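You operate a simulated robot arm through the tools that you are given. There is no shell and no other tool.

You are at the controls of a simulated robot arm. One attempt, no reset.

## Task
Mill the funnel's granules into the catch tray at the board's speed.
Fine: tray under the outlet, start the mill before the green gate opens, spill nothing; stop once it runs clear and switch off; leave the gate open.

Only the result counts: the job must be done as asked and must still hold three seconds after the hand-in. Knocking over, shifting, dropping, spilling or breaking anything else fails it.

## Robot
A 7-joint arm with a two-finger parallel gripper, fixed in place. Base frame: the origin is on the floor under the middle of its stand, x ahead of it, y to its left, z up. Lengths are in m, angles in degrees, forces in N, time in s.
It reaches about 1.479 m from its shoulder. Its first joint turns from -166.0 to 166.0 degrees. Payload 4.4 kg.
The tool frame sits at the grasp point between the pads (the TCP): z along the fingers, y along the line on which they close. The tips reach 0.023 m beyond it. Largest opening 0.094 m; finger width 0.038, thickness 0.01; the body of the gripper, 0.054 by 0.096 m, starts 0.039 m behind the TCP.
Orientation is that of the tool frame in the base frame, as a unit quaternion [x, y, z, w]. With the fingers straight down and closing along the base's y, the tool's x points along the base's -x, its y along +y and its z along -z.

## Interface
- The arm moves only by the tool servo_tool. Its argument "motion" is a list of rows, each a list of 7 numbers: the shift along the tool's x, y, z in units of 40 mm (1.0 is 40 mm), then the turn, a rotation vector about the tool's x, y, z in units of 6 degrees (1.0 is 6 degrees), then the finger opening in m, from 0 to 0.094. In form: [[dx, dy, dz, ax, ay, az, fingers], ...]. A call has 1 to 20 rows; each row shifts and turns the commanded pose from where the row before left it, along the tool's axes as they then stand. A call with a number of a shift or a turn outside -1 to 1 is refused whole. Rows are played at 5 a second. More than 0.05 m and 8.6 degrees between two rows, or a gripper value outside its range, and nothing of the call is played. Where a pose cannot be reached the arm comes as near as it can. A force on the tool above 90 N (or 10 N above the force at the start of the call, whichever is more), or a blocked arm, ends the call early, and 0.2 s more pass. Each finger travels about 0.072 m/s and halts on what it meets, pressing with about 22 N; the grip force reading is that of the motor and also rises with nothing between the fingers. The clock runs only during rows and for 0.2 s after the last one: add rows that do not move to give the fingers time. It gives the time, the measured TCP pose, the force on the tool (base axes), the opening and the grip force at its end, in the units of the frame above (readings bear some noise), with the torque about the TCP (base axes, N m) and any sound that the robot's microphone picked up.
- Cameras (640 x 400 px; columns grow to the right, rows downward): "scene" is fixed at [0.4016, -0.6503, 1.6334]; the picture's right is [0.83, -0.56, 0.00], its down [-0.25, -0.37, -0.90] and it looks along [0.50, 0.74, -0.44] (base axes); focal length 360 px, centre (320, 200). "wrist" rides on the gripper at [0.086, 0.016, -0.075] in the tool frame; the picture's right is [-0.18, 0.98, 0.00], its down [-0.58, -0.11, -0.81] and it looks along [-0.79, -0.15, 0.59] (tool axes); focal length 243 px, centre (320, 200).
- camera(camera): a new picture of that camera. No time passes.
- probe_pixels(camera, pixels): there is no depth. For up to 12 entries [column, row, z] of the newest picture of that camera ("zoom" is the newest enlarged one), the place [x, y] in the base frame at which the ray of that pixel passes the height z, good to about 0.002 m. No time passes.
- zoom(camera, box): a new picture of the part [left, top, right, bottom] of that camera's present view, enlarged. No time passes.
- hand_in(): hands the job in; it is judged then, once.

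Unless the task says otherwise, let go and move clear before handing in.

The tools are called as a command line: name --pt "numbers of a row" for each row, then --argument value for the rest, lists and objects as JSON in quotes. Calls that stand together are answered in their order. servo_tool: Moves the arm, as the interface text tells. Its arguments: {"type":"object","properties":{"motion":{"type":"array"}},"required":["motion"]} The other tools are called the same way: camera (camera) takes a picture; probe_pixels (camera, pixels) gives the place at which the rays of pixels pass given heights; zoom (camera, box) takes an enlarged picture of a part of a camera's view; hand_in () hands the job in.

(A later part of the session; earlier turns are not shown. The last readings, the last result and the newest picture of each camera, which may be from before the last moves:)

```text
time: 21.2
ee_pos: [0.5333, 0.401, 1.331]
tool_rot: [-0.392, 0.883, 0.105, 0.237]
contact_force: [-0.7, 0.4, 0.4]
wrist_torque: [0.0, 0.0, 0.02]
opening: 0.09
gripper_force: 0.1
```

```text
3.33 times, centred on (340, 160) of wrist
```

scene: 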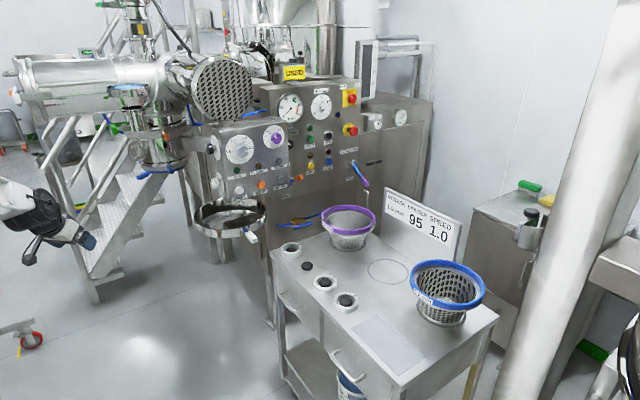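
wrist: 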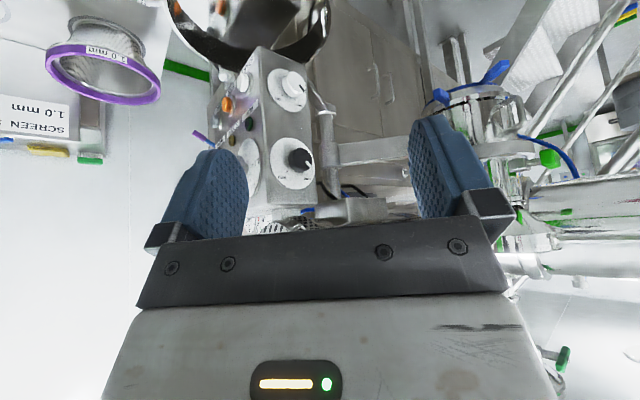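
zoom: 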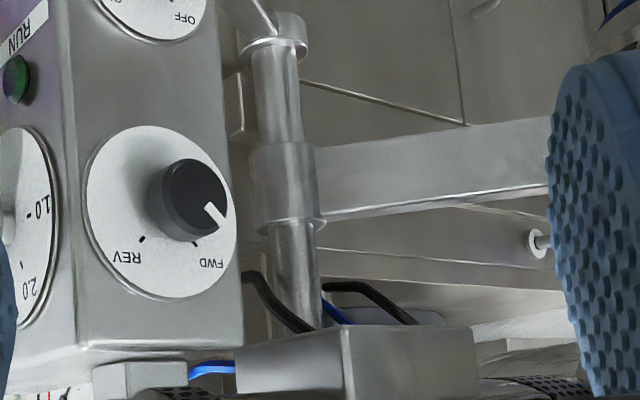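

The side face has only the black FWD/REV dial (pointing to FWD) and the white OFF/ON dial (pointing to OFF), with no further labels. I'll now back off and reorient the tool so the fingers point along +y toward the box front.

servo_tool --pt "0.395 -0.783 -0.31 0 0 0 0.09" --pt "0.395 -0.783 -0.31 0 0 0 0.09" --pt "0.395 -0.783 -0.31 0 0 0 0.09" --pt "0.395 -0.783 -0.31 0 0 0 0.09" --pt "0.395 -0.783 -0.31 0 0 0 0.09" --pt "0.395 -0.783 -0.31 0 0 0 0.09" --pt "0.395 -0.783 -0.31 0 0 0 0.09" --pt "0 0 0 0 1 0 0.09" --pt "0 0 0 0 1 0 0.09" --pt "0 0 0 0 1 0 0.09" --pt "0 0 0 0 1 0 0.09" --pt "0 0 0 0 1 0 0.09" --pt "0 0 0 0 0 1 0.09" --pt "0 0 0 0 0 1 0.09" --pt "0 0 0 0 0 1 0.09" --pt "0 0 0 0 0 1 0.09" --pt "0 0 0 0 0 1 0.09" --pt "0 0 0 0 0 1 0.09" --pt "0 0 0 0 0 1 0.09" --pt "0 0 0 0 0 1 0.09"

servo_tool --pt "0 0 0 -1 0 0 0.09" --pt "0 0 0 -1 0 0 0.09" --pt "0 0 0 -1 0 0 0.09" --pt "0 0 0 -1 0 0 0.09" --pt "0 0 0 -1 0 0 0.09" --pt "0 0 0 -1 0 0 0.09" --pt "0 0 0 -1 0 0 0.09" --pt "0 0 0 -1 0 0 0.09" --pt "0 0 0 -1 0 0 0.09" --pt "0 0 0 -1 0 0 0.09" --pt "0 0 0 -1 0 0 0.09" --pt "0 0 0 -1 0 0 0.09" --pt "0 0 0 -1 0 0 0.09" --pt "0 0 0 -1 0 0 0.09" --pt "0 0 0 -1 0 0 0.09" --pt "0 0 0 0 0 0 0.09"

camera --camera "wrist"

camera --camera "scene"

```text
time: 25.4
ee_pos: [0.6042, 0.1523, 1.3506]
tool_rot: [0.002, 1.0, 0.0, 0.0]
contact_force: [0.5, -0.2, 0.7]
wrist_torque: [0.0, 0.0, 0.0]
opening: 0.09
gripper_force: 0.0
```

```text
time: 28.8
ee_pos: [0.6053, 0.1504, 1.3506]
tool_rot: [0.001, 0.706, 0.708, 0.002]
contact_force: [-0.8, 0.0, -0.3]
wrist_torque: [-0.03, 0.0, -0.01]
opening: 0.09
gripper_force: 0.1
```

```text
taken
```

wrist: 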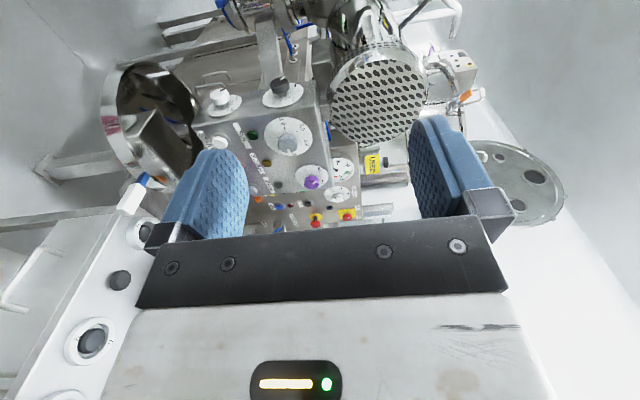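

```text
taken
```

scene: 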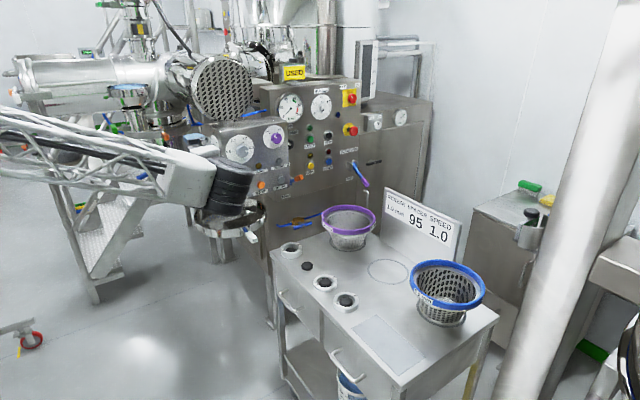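

The fingers now point along +y and the wrist sees the control box front (speed dial at (287,138), purple knob at (312,180)). I'll approach the speed knob to a stand-off pose.

servo_tool --pt "-0.83 -0.39 0 0 0 0 0.09" --pt "-0.83 -0.39 0 0 0 0 0.09" --pt "-0.83 -0.39 0 0 0 0 0.09" --pt "-0.83 -0.39 0 0 0 0 0.09" --pt "-0.83 -0.39 0 0 0 0 0.09" --pt "-0.83 -0.39 0 0 0 0 0.09" --pt "-0.83 -0.39 0 0 0 0 0.09" --pt "0 0 1 0 0 0 0.09" --pt "0 0 1 0 0 0 0.09" --pt "0 0 1 0 0 0 0.09" --pt "0 0 1 0 0 0 0.09" --pt "0 0 1 0 0 0 0.09" --pt "0 0 0 0 0 0 0.09"

camera --camera "wrist"

camera --camera "scene"

```text
time: 31.6
ee_pos: [0.833, 0.35, 1.2405]
tool_rot: [0.0, 0.707, 0.707, 0.001]
contact_force: [-0.7, 0.6, -0.3]
wrist_torque: [0.03, -0.01, -0.03]
opening: 0.0899
gripper_force: 0.1
```

```text
taken
```

wrist: 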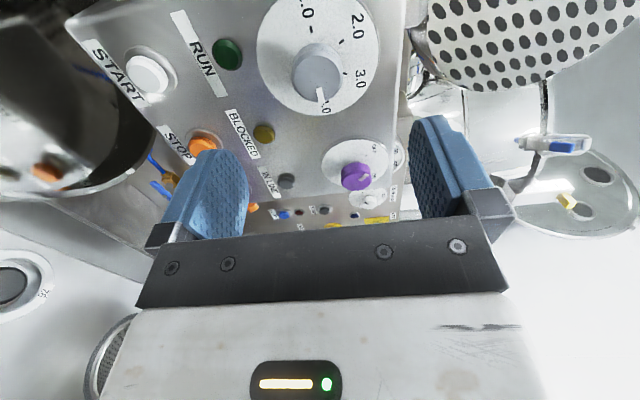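

```text
taken
```

scene: 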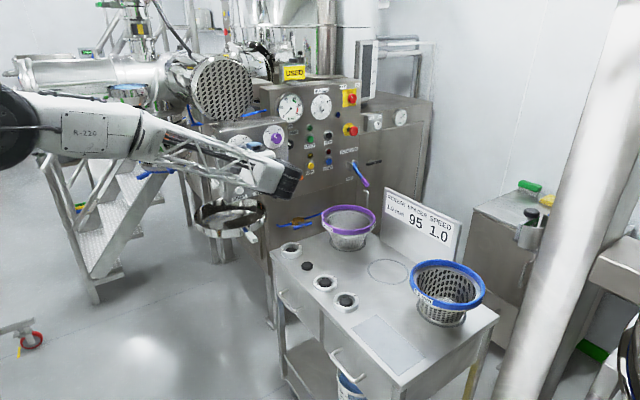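

The speed dial is now close at (318,55) in the wrist picture with its pointer on 4.0. I'll zoom and probe for a precise knob centre.

zoom --camera "wrist" --box '[240, 0, 400, 120]'

zoom --camera "wrist" --box '[300, 120, 420, 220]'

zoom --camera "scene" --box '[210, 120, 300, 180]'

```text
3.33 times, centred on (320, 60) of wrist
```

zoom: 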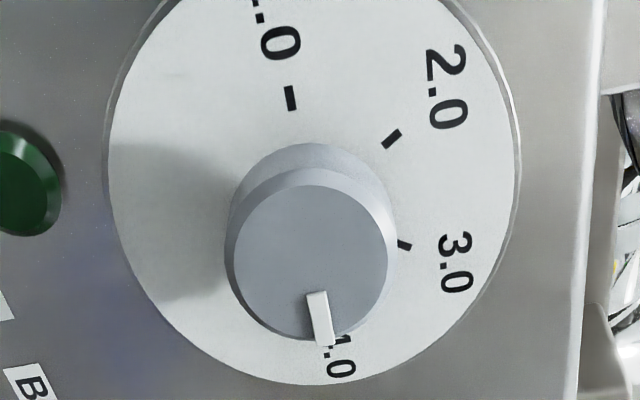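

```text
4.00 times, centred on (360, 170) of wrist
```

zoom: 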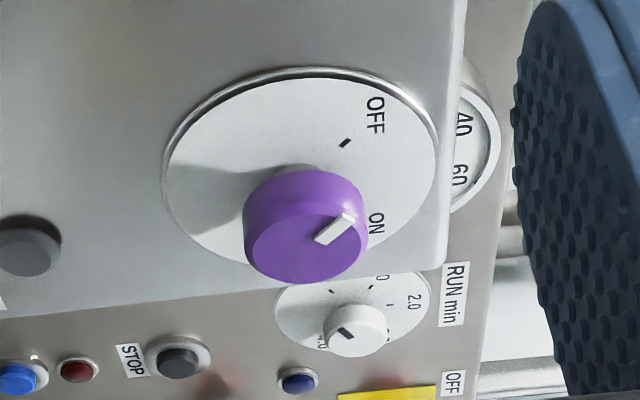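

```text
6.67 times, centred on (255, 150) of scene
```

zoom: 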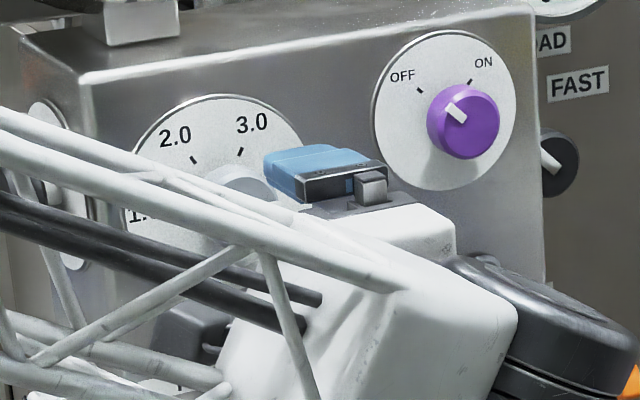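

The speed pointer is on 4.0, purple on OFF. I'll probe the knob face centre and dial centre to refine.

probe_pixels --camera "wrist" --pixels '[[317, 78.6, 1.23], [317, 78.6, 1.24], [317, 78.6, 1.25], [356.25, 180, 1.25], [356.25, 180, 1.26], [356.25, 180, 1.27], [150, 74, 1.09], [150, 74, 1.1], [204, 145, 1.09], [204, 145, 1.1]]'

```text
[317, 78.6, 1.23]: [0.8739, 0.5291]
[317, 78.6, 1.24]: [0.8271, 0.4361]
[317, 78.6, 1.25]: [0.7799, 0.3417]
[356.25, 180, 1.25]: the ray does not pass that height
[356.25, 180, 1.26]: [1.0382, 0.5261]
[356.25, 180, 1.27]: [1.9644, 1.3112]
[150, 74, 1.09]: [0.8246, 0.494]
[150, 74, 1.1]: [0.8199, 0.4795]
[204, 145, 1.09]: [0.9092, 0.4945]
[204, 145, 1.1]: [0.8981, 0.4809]
```

The near-level wrist ray suggests the knob at x≈0.841, z≈1.238. I'll triangulate dial tick marks to find the face plane before closing in.

probe_pixels --camera "scene" --pixels '[[233.15, 151, 1.24], [233.15, 151, 1.2], [243, 142.6, 1.27], [243, 142.6, 1.23], [236.1, 143.8, 1.27], [236.1, 143.8, 1.23], [243.5, 152.4, 1.25], [243.5, 152.4, 1.22]]'

probe_pixels --camera "wrist" --pixels '[[311.3, 29.4, 1.25], [311.3, 29.4, 1.24], [345.2, 73.5, 1.25], [345.2, 73.5, 1.255], [341.3, 41.7, 1.25], [341.3, 41.7, 1.26]]'

```text
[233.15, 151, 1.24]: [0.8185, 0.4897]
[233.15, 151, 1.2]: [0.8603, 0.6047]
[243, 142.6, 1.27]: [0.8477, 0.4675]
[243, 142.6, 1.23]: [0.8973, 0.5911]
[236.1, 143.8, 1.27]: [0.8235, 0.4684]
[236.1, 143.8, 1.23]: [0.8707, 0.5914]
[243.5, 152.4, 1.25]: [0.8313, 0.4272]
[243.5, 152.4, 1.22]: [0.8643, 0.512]
```

```text
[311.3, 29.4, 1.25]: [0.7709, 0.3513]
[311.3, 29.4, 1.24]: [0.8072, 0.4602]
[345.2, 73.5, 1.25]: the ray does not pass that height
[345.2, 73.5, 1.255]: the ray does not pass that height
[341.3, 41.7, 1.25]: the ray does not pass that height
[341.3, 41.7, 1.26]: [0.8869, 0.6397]
```

Triangulating the ticks gives the dial plane at y≈0.500 with the knob axis at x≈0.848, z≈1.2365, tip at y≈0.473. I'll advance with open fingers so they straddle the knob, then check.

servo_tool --pt "-0.375 -0.1 0.5 0 0 0 0.09" --pt "0 0 0.8 0 0 0 0.09" --pt "0 0 0.8 0 0 0 0.09" --pt "0 0 0.5 0 0 0 0.09" --pt "0 0 0 0 0 0 0.09"

camera --camera "wrist"

zoom --camera "wrist" --box '[200, 60, 440, 230]'

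```text
time: 32.8
ee_pos: [0.8518, 0.452, 1.2368]
tool_rot: [0.0, 0.707, 0.707, 0.001]
contact_force: [-0.4, 0.0, 0.4]
wrist_torque: [0.0, 0.02, -0.01]
opening: 0.0901
gripper_force: 0.1
```

```text
taken
```

wrist: 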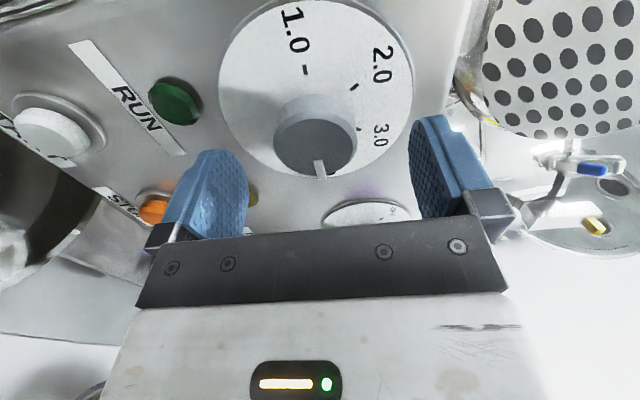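

```text
2.35 times, centred on (320, 145) of wrist
```

zoom: 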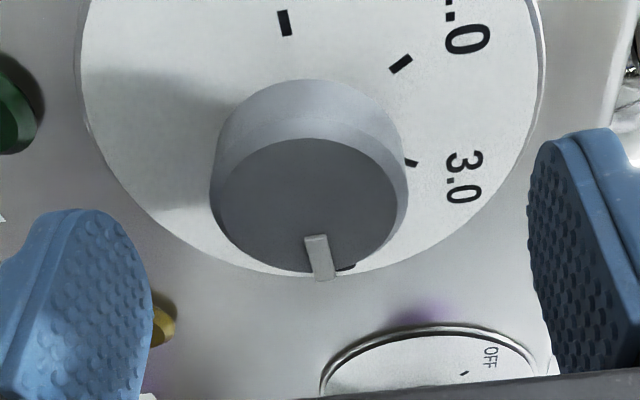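

The knob lies between the pads, about 2–4 mm off the tool axis (face centre at (315,147)). I'll centre, advance so the tips overlap it, and close.

servo_tool --pt "0.095 -0.06 0.475 0 0 0 0.09" --pt "0 0 0 0 0 0 0.09" --pt "0 0 0 0 0 0 0.06" --pt "0 0 0 0 0 0 0.03" --pt "0 0 0 0 0 0 0.03" --pt "0 0 0 0 0 0 0.03" --pt "0 0 0 0 0 0 0.03"

camera --camera "wrist"

```text
time: 34.4
ee_pos: [0.8478, 0.4715, 1.2358]
tool_rot: [-0.001, 0.707, 0.707, 0.001]
contact_force: [4.8, 5.1, 9.6]
wrist_torque: [-0.14, 0.03, -0.07]
opening: 0.0417
gripper_force: 44.7
```

```text
taken
```

wrist: 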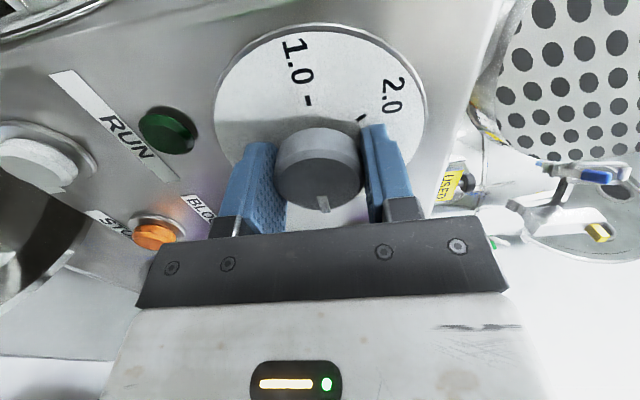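

The fingers hold the knob (opening 0.042, grip 45 N) with modest contact force. I'll turn counter-clockwise a first 30° and check the pointer.

servo_tool --pt "0 0 0 0 0 -1 0.03" --pt "0 0 0 0 0 -1 0.03" --pt "0 0 0 0 0 -1 0.03" --pt "0 0 0 0 0 -1 0.03" --pt "0 0 0 0 0 -1 0.03" --pt "0 0 0 0 0 0 0.03"

camera --camera "wrist"

```text
time: 35.8
ee_pos: [0.8492, 0.4735, 1.2382]
tool_rot: [-0.184, 0.682, 0.683, 0.185]
contact_force: [8.6, -1.8, 41.6]
wrist_torque: [0.56, 0.1, -0.68]
opening: 0.0415
gripper_force: 44.4
```

```text
taken
```

wrist: 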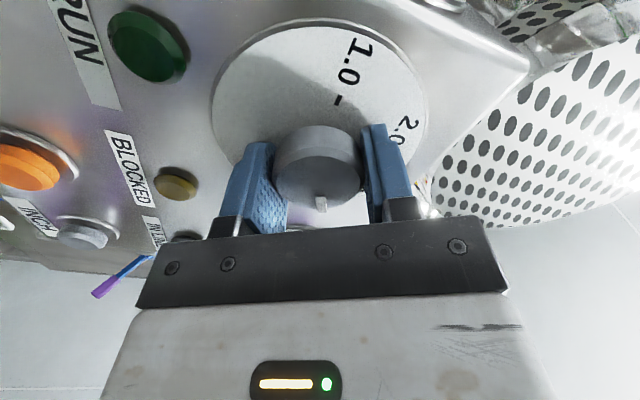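

The knob turns with the fingers, but a 42 N upward side load shows my centre is a few mm low. I'll shift the command up about 4 mm, and continue turning.

servo_tool --pt "-0.07 0.075 0 0 0 0 0.03" --pt "0 0 0 0 0 -1 0.03" --pt "0 0 0 0 0 -1 0.03" --pt "0 0 0 0 0 -1 0.03" --pt "0 0 0 0 0 0 0.03"

```text
time: 37.0
ee_pos: [0.848, 0.4736, 1.2398]
tool_rot: [-0.288, 0.645, 0.646, 0.289]
contact_force: [-56.3, -32.7, 26.9]
wrist_torque: [0.08, 0.33, 0.87]
opening: 0.0412
gripper_force: 45.2
```

Side load grew to about 60 N along the closing direction, so my rotation centre is off in x. I'll release, look at the pointer and re-centre.

servo_tool --pt "0 0 0 0 0 0 0.06" --pt "0 0 0 0 0 0 0.08" --pt "0 0 0 0 0 0 0.08" --pt "0 0 0 0 0 0 0.08"

camera --camera "wrist"

zoom --camera "wrist" --box '[220, 60, 420, 220]'

```text
time: 38.0
ee_pos: [0.8514, 0.4742, 1.2383]
tool_rot: [-0.286, 0.646, 0.647, 0.287]
contact_force: [-0.5, 0.2, -0.3]
wrist_torque: [0.01, 0.01, 0.02]
opening: 0.0801
gripper_force: 0.1
```

```text
taken
```

wrist: 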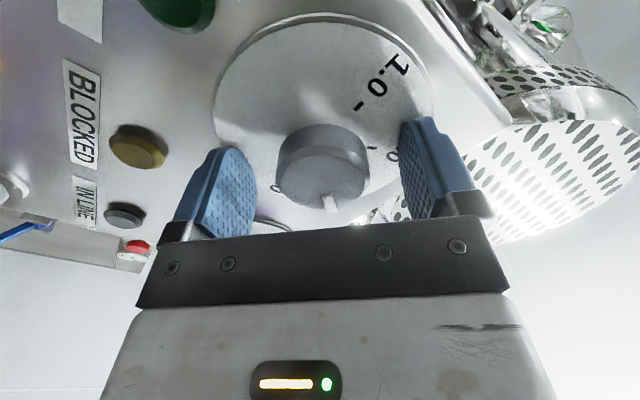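

```text
2.50 times, centred on (320, 140) of wrist
```

zoom: 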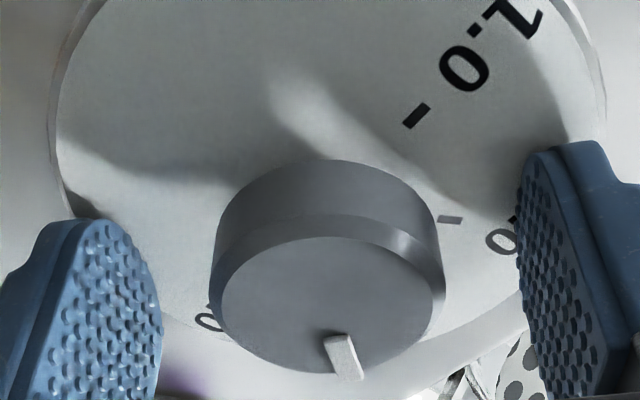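

The pointer has turned about 48° and the knob's face centre sits at (325,182), roughly 2 mm along the tool's +y from my axis. I'll shift by that, regrip, and look at the force.

servo_tool --pt "0 0.055 -0.04 0 0 0 0.08" --pt "0 0 0 0 0 0 0.05" --pt "0 0 0 0 0 0 0.03" --pt "0 0 0 0 0 0 0.03" --pt "0 0 0 0 0 0 0.03"

```text
time: 39.2
ee_pos: [0.8488, 0.4732, 1.2403]
tool_rot: [-0.288, 0.646, 0.646, 0.288]
contact_force: [12.0, 3.2, -10.4]
wrist_torque: [0.44, -0.05, -0.48]
opening: 0.042
gripper_force: 44.5
```

Now only about 16 N the other way remains, so the centre is within half a millimetre. I'll trim it and keep turning in small bites.

servo_tool --pt "0 -0.012 0 0 0 0 0.03" --pt "0 0 0 0 0 -1 0.03" --pt "0 0 0 0 0 -1 0.03" --pt "0 0 0 0 0 -1 0.03" --pt "0 0 0 0 0 0 0.03"

```text
time: 40.4
ee_pos: [0.8492, 0.4717, 1.2447]
tool_rot: [-0.387, 0.591, 0.593, 0.387]
contact_force: [-15.2, 10.5, 10.7]
wrist_torque: [0.06, 0.17, -0.09]
opening: 0.0416
gripper_force: 13.5
```

Forces are moderate (about 18 N), so I'll trim by half a millimetre and continue.

servo_tool --pt "0 0.013 0 0 0 0 0.02" --pt "0 0 0 0 0 -1 0.02" --pt "0 0 0 0 0 -1 0.02" --pt "0 0 0 0 0 -1 0.02" --pt "0 0 0 0 0 -1 0.02" --pt "0 0 0 0 0 0 0.02"

camera --camera "wrist"

```text
time: 41.8
ee_pos: [0.8466, 0.4725, 1.2379]
tool_rot: [-0.5, 0.5, 0.5, 0.5]
contact_force: [-59.4, 1.5, -7.2]
wrist_torque: [0.22, 0.13, 0.27]
opening: 0.0461
gripper_force: 29.7
```

```text
taken
```

wrist: 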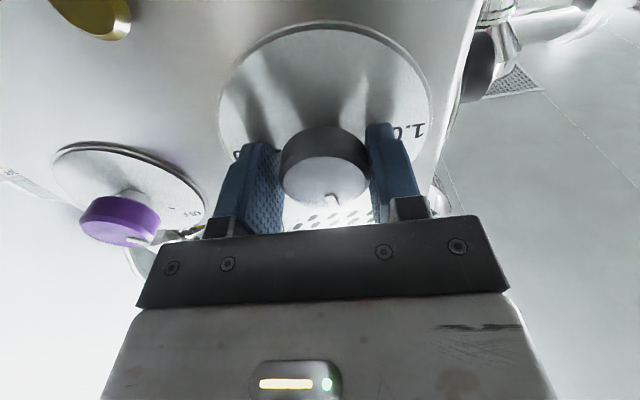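

At this point the knob has turned about 90° (pointer between 2.0 and 3.0) and side load is 59 N along -x. I'll release, correct the centre by about (-1.7,-4) mm, and roll back 90° to take a second bite.

servo_tool --pt "0 0 0 0 0 0 0.06" --pt "0 0 0 0 0 0 0.085" --pt "0 0 0 0 0 0 0.085" --pt "0.1 0.042 0 0 0 0 0.085" --pt "0 0 0 0 0 0 0.085"

camera --camera "wrist"

zoom --camera "wrist" --box '[220, 60, 420, 220]'

```text
time: 43.0
ee_pos: [0.8455, 0.4721, 1.2365]
tool_rot: [-0.501, 0.499, 0.499, 0.501]
contact_force: [0.8, 0.5, 0.4]
wrist_torque: [0.01, 0.03, 0.01]
opening: 0.0849
gripper_force: 0.1
```

```text
taken
```

wrist: 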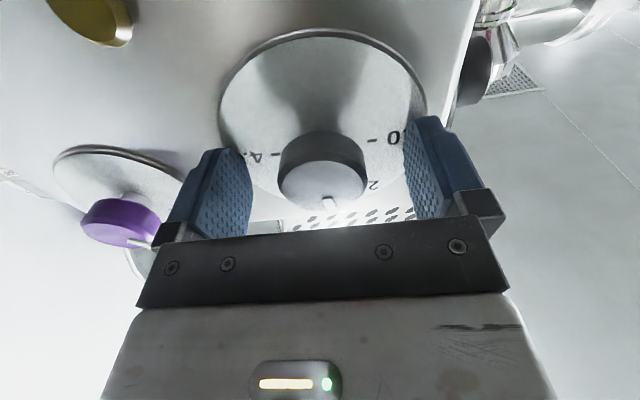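

```text
2.50 times, centred on (320, 140) of wrist
```

zoom: 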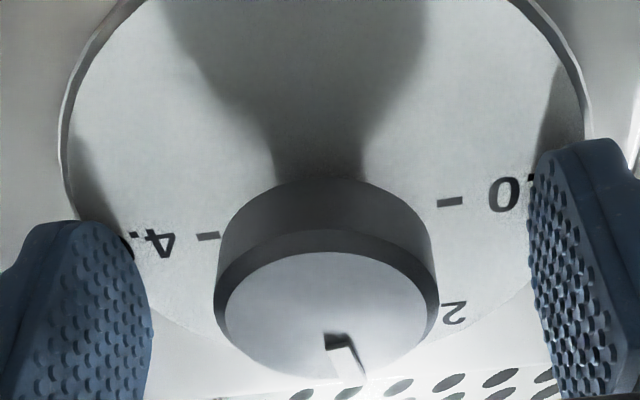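

The knob is now well centred between the pads (face centre (321,187)) and the pointer is straight up, i.e. at 2.5. I'll roll back +90° with open fingers and regrip.

servo_tool --pt "0 0 0 0 0 1 0.085" --pt "0 0 0 0 0 1 0.085" --pt "0 0 0 0 0 1 0.085" --pt "0 0 0 0 0 1 0.085" --pt "0 0 0 0 0 1 0.085" --pt "0 0 0 0 0 1 0.085" --pt "0 0 0 0 0 1 0.085" --pt "0 0 0 0 0 1 0.085" --pt "0 0 0 0 0 1 0.085" --pt "0 0 0 0 0 1 0.085" --pt "0 0 0 0 0 1 0.085" --pt "0 0 0 0 0 1 0.085" --pt "0 0 0 0 0 1 0.085" --pt "0 0 0 0 0 1 0.085" --pt "0 0 0 0 0 1 0.085" --pt "0 0 0 0 0 0 0.085"

zoom --camera "wrist" --box '[220, 60, 420, 220]'

```text
time: 46.4
ee_pos: [0.8466, 0.4705, 1.2359]
tool_rot: [0.0, 0.707, 0.707, 0.0]
contact_force: [0.1, -0.1, 0.4]
wrist_torque: [-0.03, 0.0, -0.02]
opening: 0.085
gripper_force: 0.0
```

```text
2.50 times, centred on (320, 140) of wrist
```

zoom: 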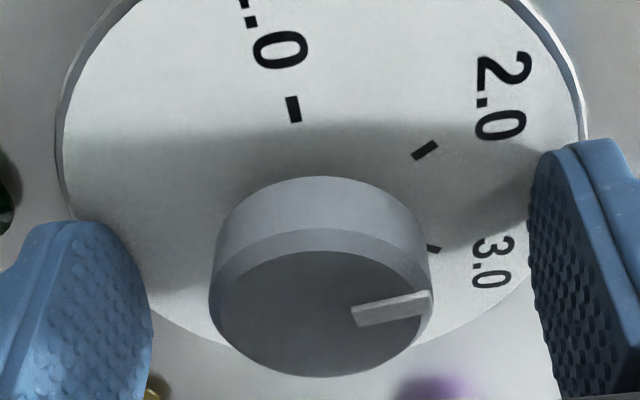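

The knob is centred and the pointer points up (2.5). I'll grip and check side load.

servo_tool --pt "0 0 0 0 0 0 0.05" --pt "0 0 0 0 0 0 0.02" --pt "0 0 0 0 0 0 0.02" --pt "0 0 0 0 0 0 0.02"

```text
time: 47.4
ee_pos: [0.8455, 0.4721, 1.2354]
tool_rot: [0.0, 0.707, 0.707, 0.002]
contact_force: [0.8, 0.5, 2.9]
wrist_torque: [-0.02, -0.02, -0.09]
opening: 0.0414
gripper_force: 45.0
```

Side load is only 3 N now, so the centre is right. I'll turn counter-clockwise 48° more and check forces.

servo_tool --pt "0 0 0 0 0 -1 0.02" --pt "0 0 0 0 0 -1 0.02" --pt "0 0 0 0 0 -1 0.02" --pt "0 0 0 0 0 -1 0.02" --pt "0 0 0 0 0 -1 0.02" --pt "0 0 0 0 0 -1 0.02" --pt "0 0 0 0 0 -1 0.02" --pt "0 0 0 0 0 -1 0.02" --pt "0 0 0 0 0 0 0.02"

camera --camera "wrist"

```text
time: 49.4
ee_pos: [0.8457, 0.4708, 1.2364]
tool_rot: [-0.288, 0.646, 0.645, 0.289]
contact_force: [-29.1, -25.4, -11.6]
wrist_torque: [-0.13, 0.02, 0.22]
opening: 0.0416
gripper_force: 44.7
```

```text
taken
```

wrist: 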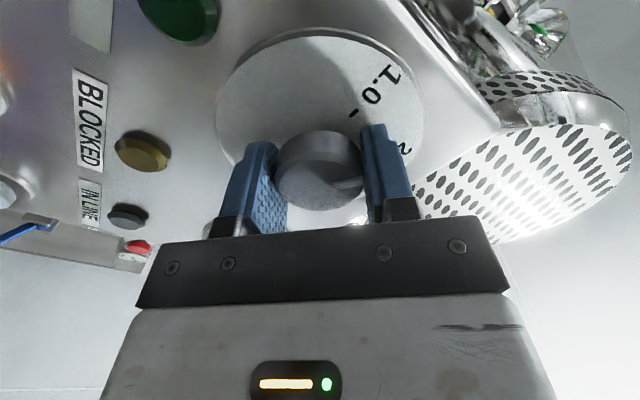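

The pointer follows the fingers; loads are about 40 N total. I'll trim slightly and finish the remaining 42°.

servo_tool --pt "0.02 0.012 -0.02 0 0 0 0.02" --pt "0 0 0 0 0 -1 0.02" --pt "0 0 0 0 0 -1 0.02" --pt "0 0 0 0 0 -1 0.02" --pt "0 0 0 0 0 -1 0.02" --pt "0 0 0 0 0 0 0.02"

camera --camera "wrist"

```text
time: 50.8
ee_pos: [0.8451, 0.4722, 1.2363]
tool_rot: [-0.415, 0.572, 0.571, 0.418]
contact_force: [22.5, 23.3, 9.0]
wrist_torque: [-0.18, -0.01, 0.14]
opening: 0.0412
gripper_force: 45.0
```

```text
taken
```

wrist: 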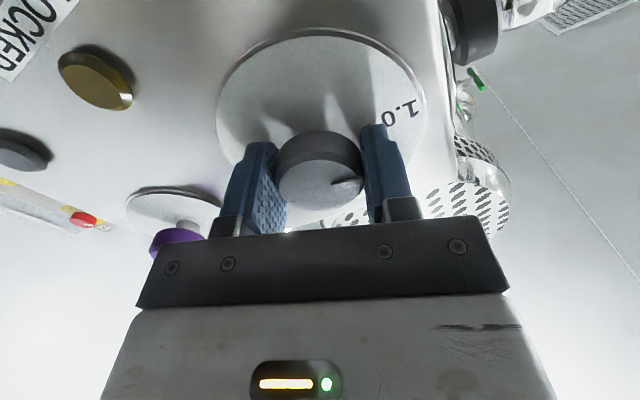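

servo_tool --pt "0 0 0 0 0 -1 0.02" --pt "0 0 0 0 0 -1 0.02" --pt "0 0 0 0 0 -1 0.02" --pt "0 0 0 0 0 0 0.02"

zoom --camera "wrist" --box '[220, 60, 420, 220]'

```text
time: 51.8
ee_pos: [0.8454, 0.4722, 1.2337]
tool_rot: [-0.5, 0.501, 0.499, 0.501]
contact_force: [9.4, 14.5, -2.4]
wrist_torque: [0.67, 0.59, 0.14]
opening: 0.0418
gripper_force: 45.0
```

```text
2.50 times, centred on (320, 140) of wrist
```

zoom: 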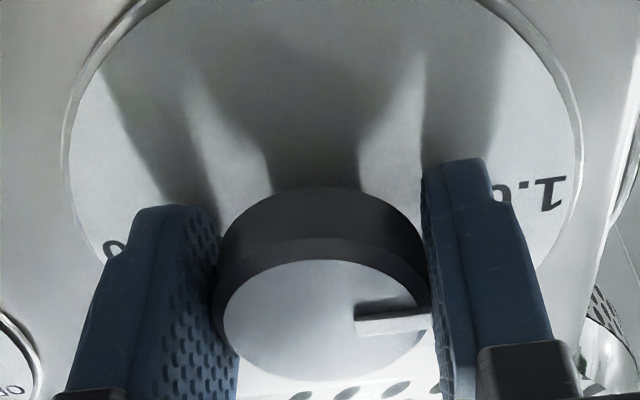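

The pointer now appears to lie along the 1.0 direction. I'll release, back off a little and inspect it.

servo_tool --pt "0 0 0 0 0 0 0.06" --pt "0 0 0 0 0 0 0.085" --pt "0 0 -0.5 0 0 0 0.085" --pt "0 0 -1 0 0 0 0.085" --pt "0 0 0 0 0 0 0.085"

camera --camera "wrist"

zoom --camera "wrist" --box '[220, 30, 420, 200]'

zoom --camera "scene" --box '[200, 110, 300, 180]'

```text
time: 53.0
ee_pos: [0.8453, 0.4106, 1.2353]
tool_rot: [-0.499, 0.501, 0.499, 0.501]
contact_force: [0.3, -0.5, -0.7]
wrist_torque: [-0.01, 0.02, 0.01]
opening: 0.0851
gripper_force: 0.1
```

```text
taken
```

wrist: 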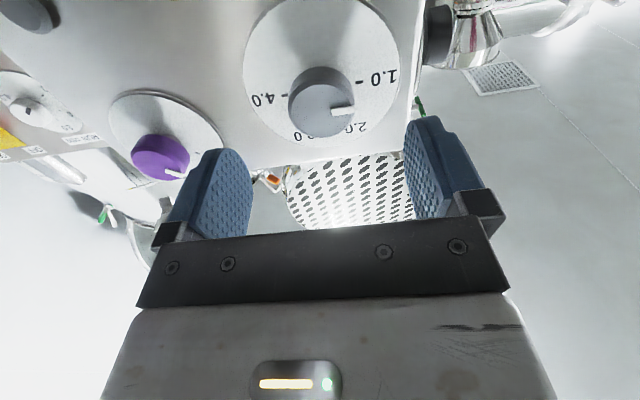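

```text
2.35 times, centred on (320, 115) of wrist
```

zoom: 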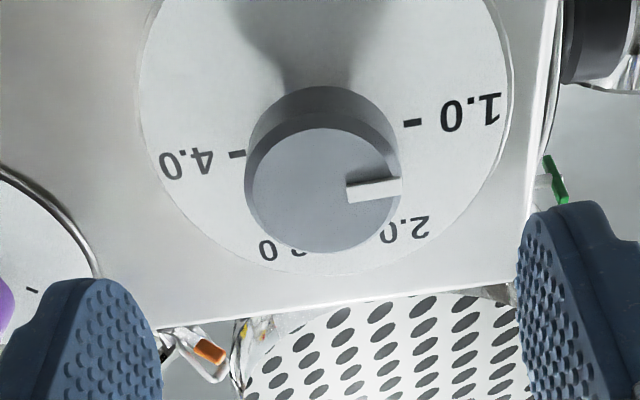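

```text
5.71 times, centred on (250, 145) of scene
```

zoom: 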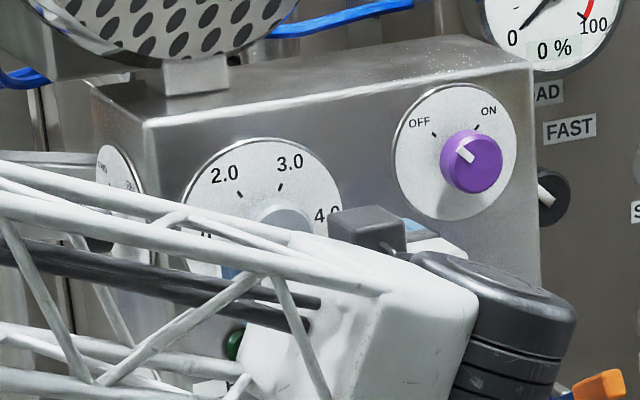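

The pointer lies close to 1.0, but may be a few degrees short. I'll zoom in tighter to measure its angle against the tick line.

zoom --camera "wrist" --box '[280, 60, 380, 140]'

```text
5.00 times, centred on (330, 100) of wrist
```

zoom: 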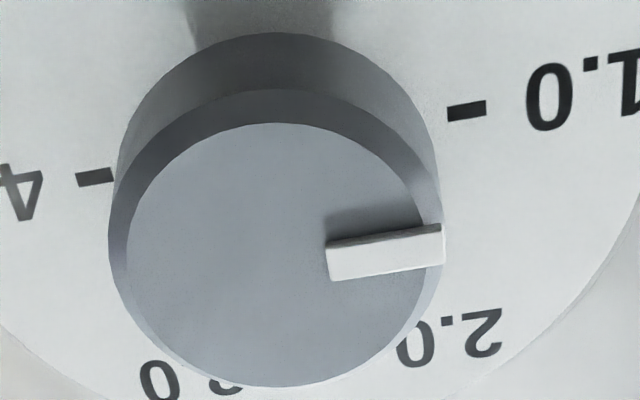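

The pointer's slope (-8°) matches the tick line within about 1–2°, so the dial reads 1.0. Next the purple OFF/ON knob: I'll locate its dial centre from its ticks.

probe_pixels --camera "scene" --pixels '[[270.5, 133.5, 1.3], [270.5, 133.5, 1.26], [278, 132.3, 1.3], [278, 132.3, 1.26], [274, 136.5, 1.3], [274, 136.5, 1.25], [236.1, 143.8, 1.27], [243, 142.6, 1.27]]'

zoom --camera "scene" --box '[255, 115, 300, 155]'

zoom --camera "wrist" --box '[80, 70, 240, 190]'

```text
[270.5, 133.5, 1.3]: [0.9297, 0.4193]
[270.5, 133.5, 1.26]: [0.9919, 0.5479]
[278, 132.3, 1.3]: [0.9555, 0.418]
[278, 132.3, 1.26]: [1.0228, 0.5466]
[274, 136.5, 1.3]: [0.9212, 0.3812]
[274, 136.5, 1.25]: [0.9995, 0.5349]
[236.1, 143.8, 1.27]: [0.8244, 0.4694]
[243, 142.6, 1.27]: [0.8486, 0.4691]
```

```text
10.00 times, centred on (278, 135) of scene
```

zoom: 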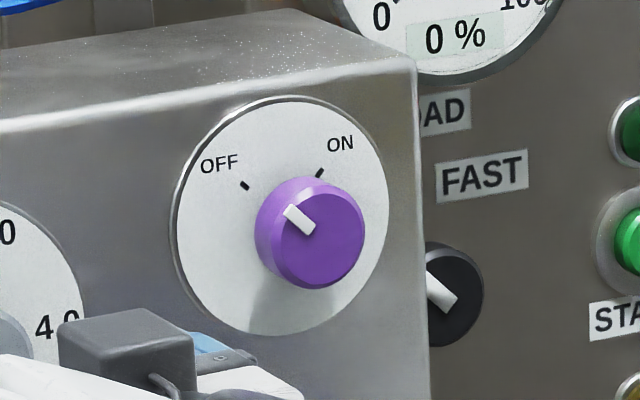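

```text
3.33 times, centred on (160, 130) of wrist
```

zoom: 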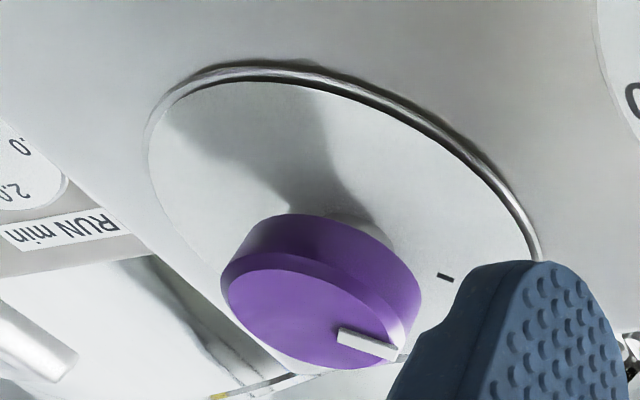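

The purple knob's axis comes out at about (0.982, –, 1.260). I'll move in front of it and check alignment.

servo_tool --pt "-0.16 -0.86 0 0 0 0 0.085" --pt "-0.16 -0.86 0 0 0 0 0.085" --pt "-0.16 -0.86 0 0 0 0 0.085" --pt "-0.16 -0.86 0 0 0 0 0.085" --pt "0 0 0.5 0 0 0 0.085" --pt "0 0 0 0 0 0 0.085"

camera --camera "wrist"

zoom --camera "wrist" --box '[220, 50, 420, 220]'

camera --camera "scene"

```text
time: 54.4
ee_pos: [0.9841, 0.4311, 1.2636]
tool_rot: [-0.5, 0.499, 0.5, 0.501]
contact_force: [0.2, 0.1, 0.0]
wrist_torque: [-0.03, 0.0, -0.03]
opening: 0.0849
gripper_force: 0.0
```

```text
taken
```

wrist: 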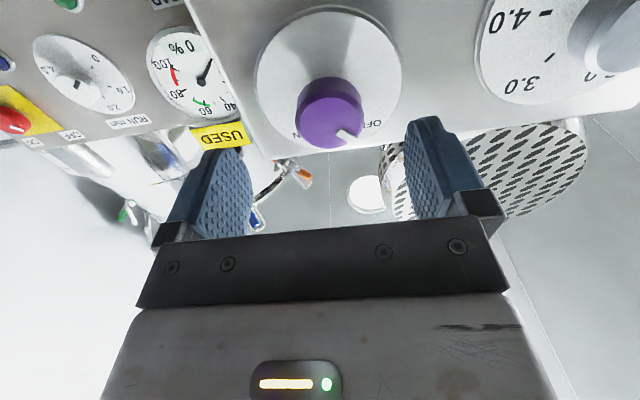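

```text
2.35 times, centred on (320, 135) of wrist
```

zoom: 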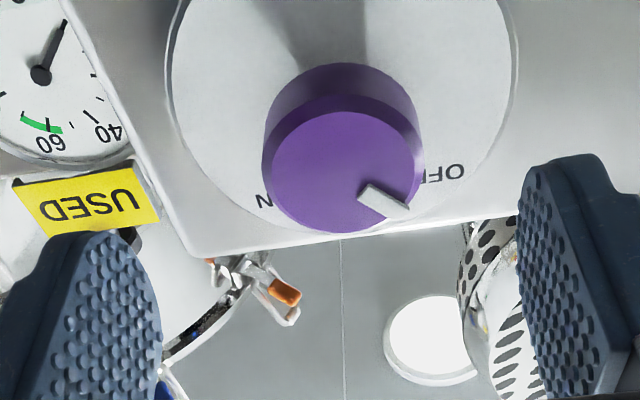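

```text
taken
```

scene: 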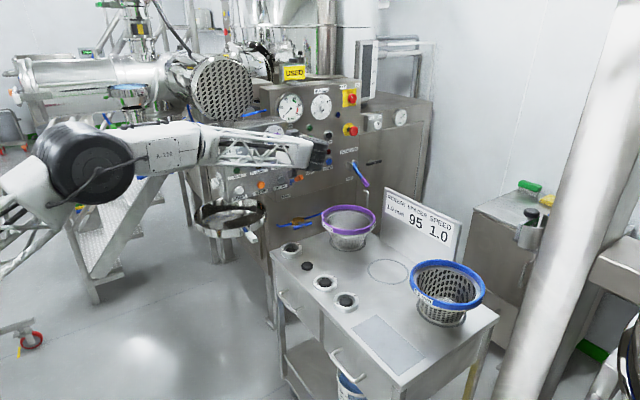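

The purple knob face centre is at (331,123), about 6 mm toward -x of my axis. I'll correct by that and advance to straddle it.

servo_tool --pt "0.05 0.155 0 0 0 0 0.085" --pt "0 0 0.6 0 0 0 0.085" --pt "0 0 0.4 0 0 0 0.085" --pt "0 0 0 0 0 0 0.085"

zoom --camera "wrist" --box '[220, 60, 420, 220]'

```text
time: 55.4
ee_pos: [0.9758, 0.4716, 1.261]
tool_rot: [0.501, -0.499, -0.5, -0.5]
contact_force: [0.0, -0.5, 0.1]
wrist_torque: [-0.01, -0.01, 0.02]
opening: 0.085
gripper_force: 0.0
```

```text
2.50 times, centred on (320, 140) of wrist
```

zoom: 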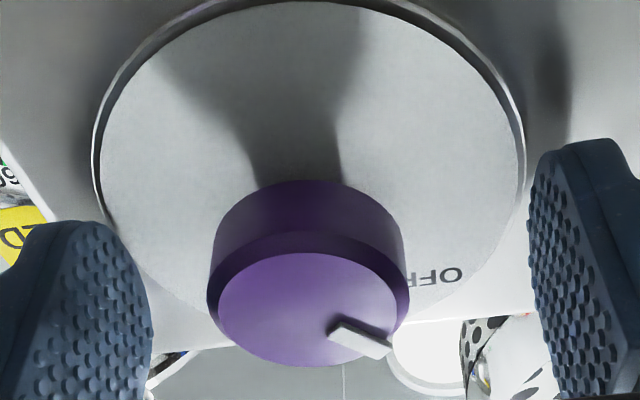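

The face centre is at (314.5,184), so I'm about 2.6 mm off in tool y and 2 mm in tool x. I'll correct and close on the purple knob.

servo_tool --pt "0.05 -0.065 0 0 0 0 0.085" --pt "0 0 0 0 0 0 0.06" --pt "0 0 0 0 0 0 0.03" --pt "0 0 0 0 0 0 0.02" --pt "0 0 0 0 0 0 0.02" --pt "0 0 0 0 0 0 0.02"

```text
time: 56.8
ee_pos: [0.9768, 0.4705, 1.2584]
tool_rot: [0.501, -0.499, -0.5, -0.5]
contact_force: [-43.4, -14.1, -5.8]
wrist_torque: [0.02, -0.02, 0.9]
opening: 0.0376
gripper_force: 44.7
```

Gripped at 0.038 opening with 43 N along -x, meaning I overshot about 1.2 mm. I'll trim and turn clockwise in bites.

servo_tool --pt "0 0.03 0 0 0 0 0.02" --pt "0 0 0 0 0 0 0.02"

servo_tool --pt "0 0 0 0 0 1 0.02" --pt "0 0 0 0 0 1 0.02" --pt "0 0 0 0 0 1 0.02" --pt "0 0 0 0 0 1 0.02" --pt "0 0 0 0 0 1 0.02" --pt "0 0 0 0 0 0 0.02"

```text
time: 57.4
ee_pos: [0.9784, 0.4707, 1.2587]
tool_rot: [-0.499, 0.501, 0.499, 0.501]
contact_force: [-13.6, -0.7, 0.1]
wrist_torque: [-0.89, 0.02, 0.01]
opening: 0.0375
gripper_force: 45.3
```

```text
time: 58.8
ee_pos: [0.9772, 0.4709, 1.2581]
tool_rot: [-0.353, 0.613, 0.612, 0.355]
contact_force: [-20.7, -3.6, -2.2]
wrist_torque: [-0.54, -0.02, 0.7]
opening: 0.0375
gripper_force: 44.8
```

Side load stays near 20 N. Continuing clockwise another 30°.

servo_tool --pt "0 0.01 0 0 0 0 0.02" --pt "0 0 0 0 0 1 0.02" --pt "0 0 0 0 0 1 0.02" --pt "0 0 0 0 0 1 0.02" --pt "0 0 0 0 0 1 0.02" --pt "0 0 0 0 0 1 0.02" --pt "0 0 0 0 0 0 0.02"

camera --camera "wrist"

```text
time: 60.4
ee_pos: [0.9777, 0.4715, 1.2595]
tool_rot: [-0.183, 0.683, 0.683, 0.184]
contact_force: [-34.7, -9.1, -9.7]
wrist_torque: [-0.17, 0.04, 0.64]
opening: 0.0375
gripper_force: 45.1
```

```text
taken
```

wrist: 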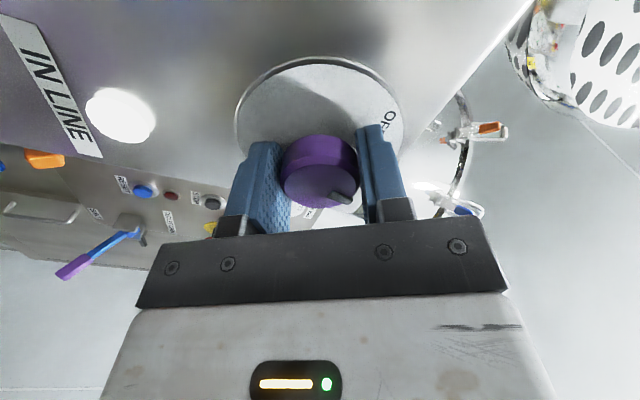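

The IN LINE lamp at (120,115) has lit, so the purple knob powers this mill box. I'll turn the remaining 30° so its pointer sits on ON.

servo_tool --pt "0.012 0.005 0 0 0 0 0.02" --pt "0 0 0 0 0 1 0.02" --pt "0 0 0 0 0 1 0.02" --pt "0 0 0 0 0 1 0.02" --pt "0 0 0 0 0 1 0.02" --pt "0 0 0 0 0 1 0.02" --pt "0 0 0 0 0 0 0.02"

servo_tool --pt "0 0 0 0 0 0 0.06" --pt "0 0 0 0 0 0 0.085" --pt "0 0 -0.5 0 0 0 0.085" --pt "0 0 -1 0 0 0 0.085" --pt "0 0 -0.5 0 0 0 0.085" --pt "0 0 0 0 0 0 0.085"

camera --camera "wrist"

zoom --camera "wrist" --box '[200, 20, 440, 200]'

zoom --camera "scene" --box '[190, 110, 310, 200]'

```text
time: 62.0
ee_pos: [0.9761, 0.4712, 1.2582]
tool_rot: [0.001, 0.706, 0.708, 0.001]
contact_force: [-2.7, -5.4, 9.5]
wrist_torque: [-0.26, -0.05, 0.83]
opening: 0.0375
gripper_force: 45.1
```

```text
time: 63.4
ee_pos: [0.9797, 0.3915, 1.2574]
tool_rot: [0.0, 0.707, 0.707, 0.001]
contact_force: [0.1, 0.4, 0.0]
wrist_torque: [-0.01, -0.01, 0.0]
opening: 0.0851
gripper_force: 0.0
```

```text
taken
```

wrist: 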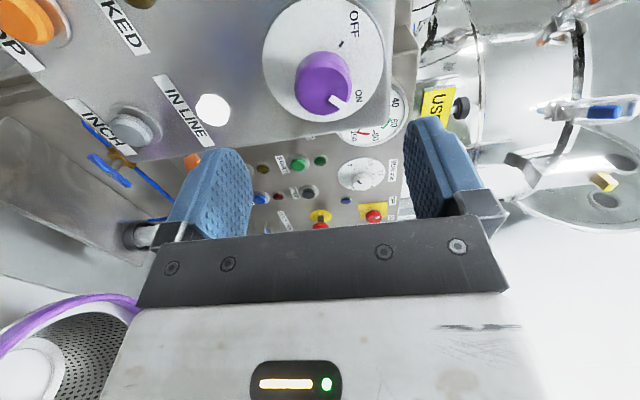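

```text
2.22 times, centred on (320, 110) of wrist
```

zoom: 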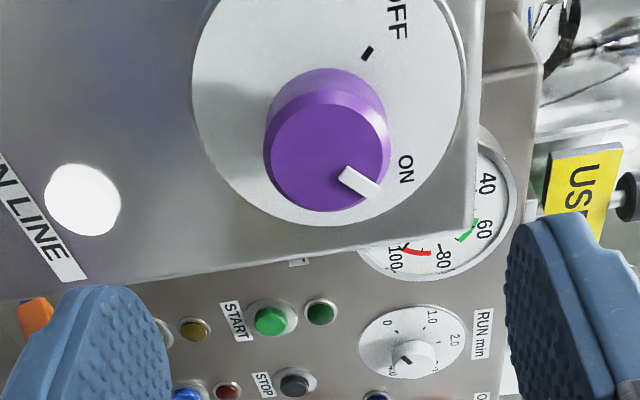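

```text
4.44 times, centred on (250, 155) of scene
```

zoom: 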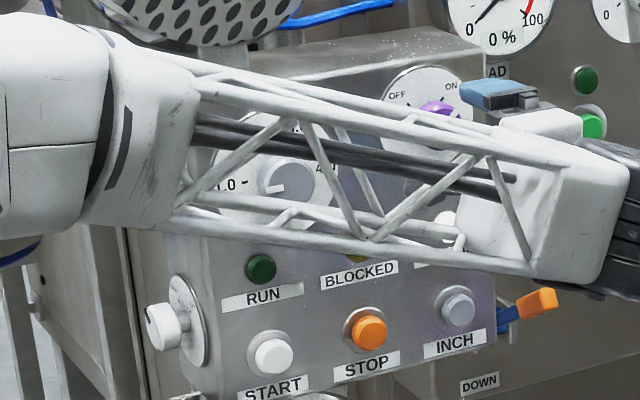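

The purple pointer is on ON and IN LINE glows. Now I'll retreat, return to a fingers-down posture and get a clean side view of the mill's outlet, green gate and tray swing path.

servo_tool --pt "0.4 0 -1 0 0 0 0.085" --pt "0.4 0 -1 0 0 0 0.085" --pt "0.4 0 -1 0 0 0 0.085" --pt "0.4 0 -1 0 0 0 0.085" --pt "0.4 0 -1 0 0 0 0.085" --pt "1 0.1 0 0 0 0 0.085" --pt "1 0.1 0 0 0 0 0.085" --pt "1 0.1 0 0 0 0 0.085" --pt "1 0.1 0 0 0 0 0.085" --pt "1 0.1 0 0 0 0 0.085" --pt "1 0.1 0 0 0 0 0.085" --pt "1 0.1 0 0 0 0 0.085" --pt "1 0.1 0 0 0 0 0.085" --pt "1 0.1 0 0 0 0 0.085" --pt "1 0.1 0 0 0 0 0.085" --pt "1 0.1 0 0 0 0 0.085" --pt "0 0 0 0 0 0 0.085"

servo_tool --pt "0 0 0 1 0 0 0.085" --pt "0 0 0 1 0 0 0.085" --pt "0 0 0 1 0 0 0.085" --pt "0 0 0 1 0 0 0.085" --pt "0 0 0 1 0 0 0.085" --pt "0 0 0 1 0 0 0.085" --pt "0 0 0 1 0 0 0.085" --pt "0 0 0 1 0 0 0.085" --pt "0 0 0 1 0 0 0.085" --pt "0 0 0 1 0 0 0.085" --pt "0 0 0 1 0 0 0.085" --pt "0 0 0 1 0 0 0.085" --pt "0 0 0 1 0 0 0.085" --pt "0 0 0 1 0 0 0.085" --pt "0 0 0 1 0 0 0.085" --pt "0 0 0 0 0 0 0.085"

camera --camera "scene"

zoom --camera "scene" --box '[200, 115, 300, 205]'

```text
time: 67.0
ee_pos: [0.4571, 0.1946, 1.3043]
tool_rot: [0.0, 0.707, 0.707, 0.002]
contact_force: [-0.7, -0.1, -0.2]
wrist_torque: [-0.03, 0.04, 0.01]
opening: 0.085
gripper_force: 0.0
```

```text
time: 70.4
ee_pos: [0.4566, 0.1919, 1.2999]
tool_rot: [0.001, 1.0, 0.001, 0.001]
contact_force: [-0.2, -0.4, -0.5]
wrist_torque: [0.01, 0.01, -0.01]
opening: 0.0849
gripper_force: 0.0
```

```text
taken
```

scene: 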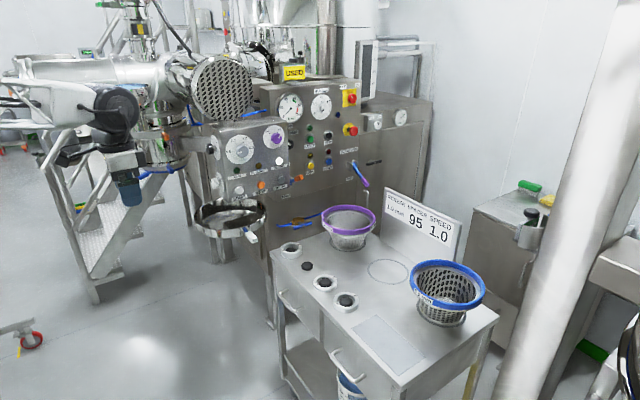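

```text
4.44 times, centred on (250, 160) of scene
```

zoom: 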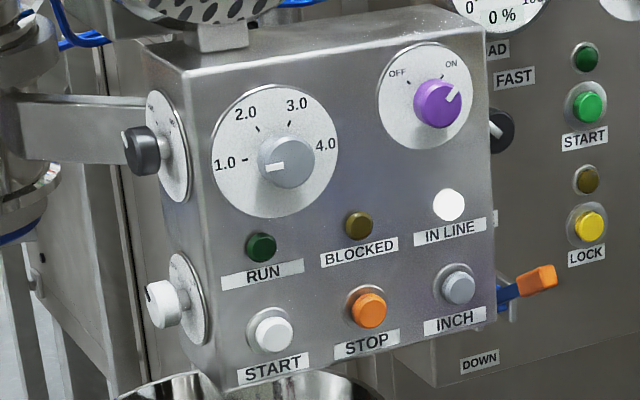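

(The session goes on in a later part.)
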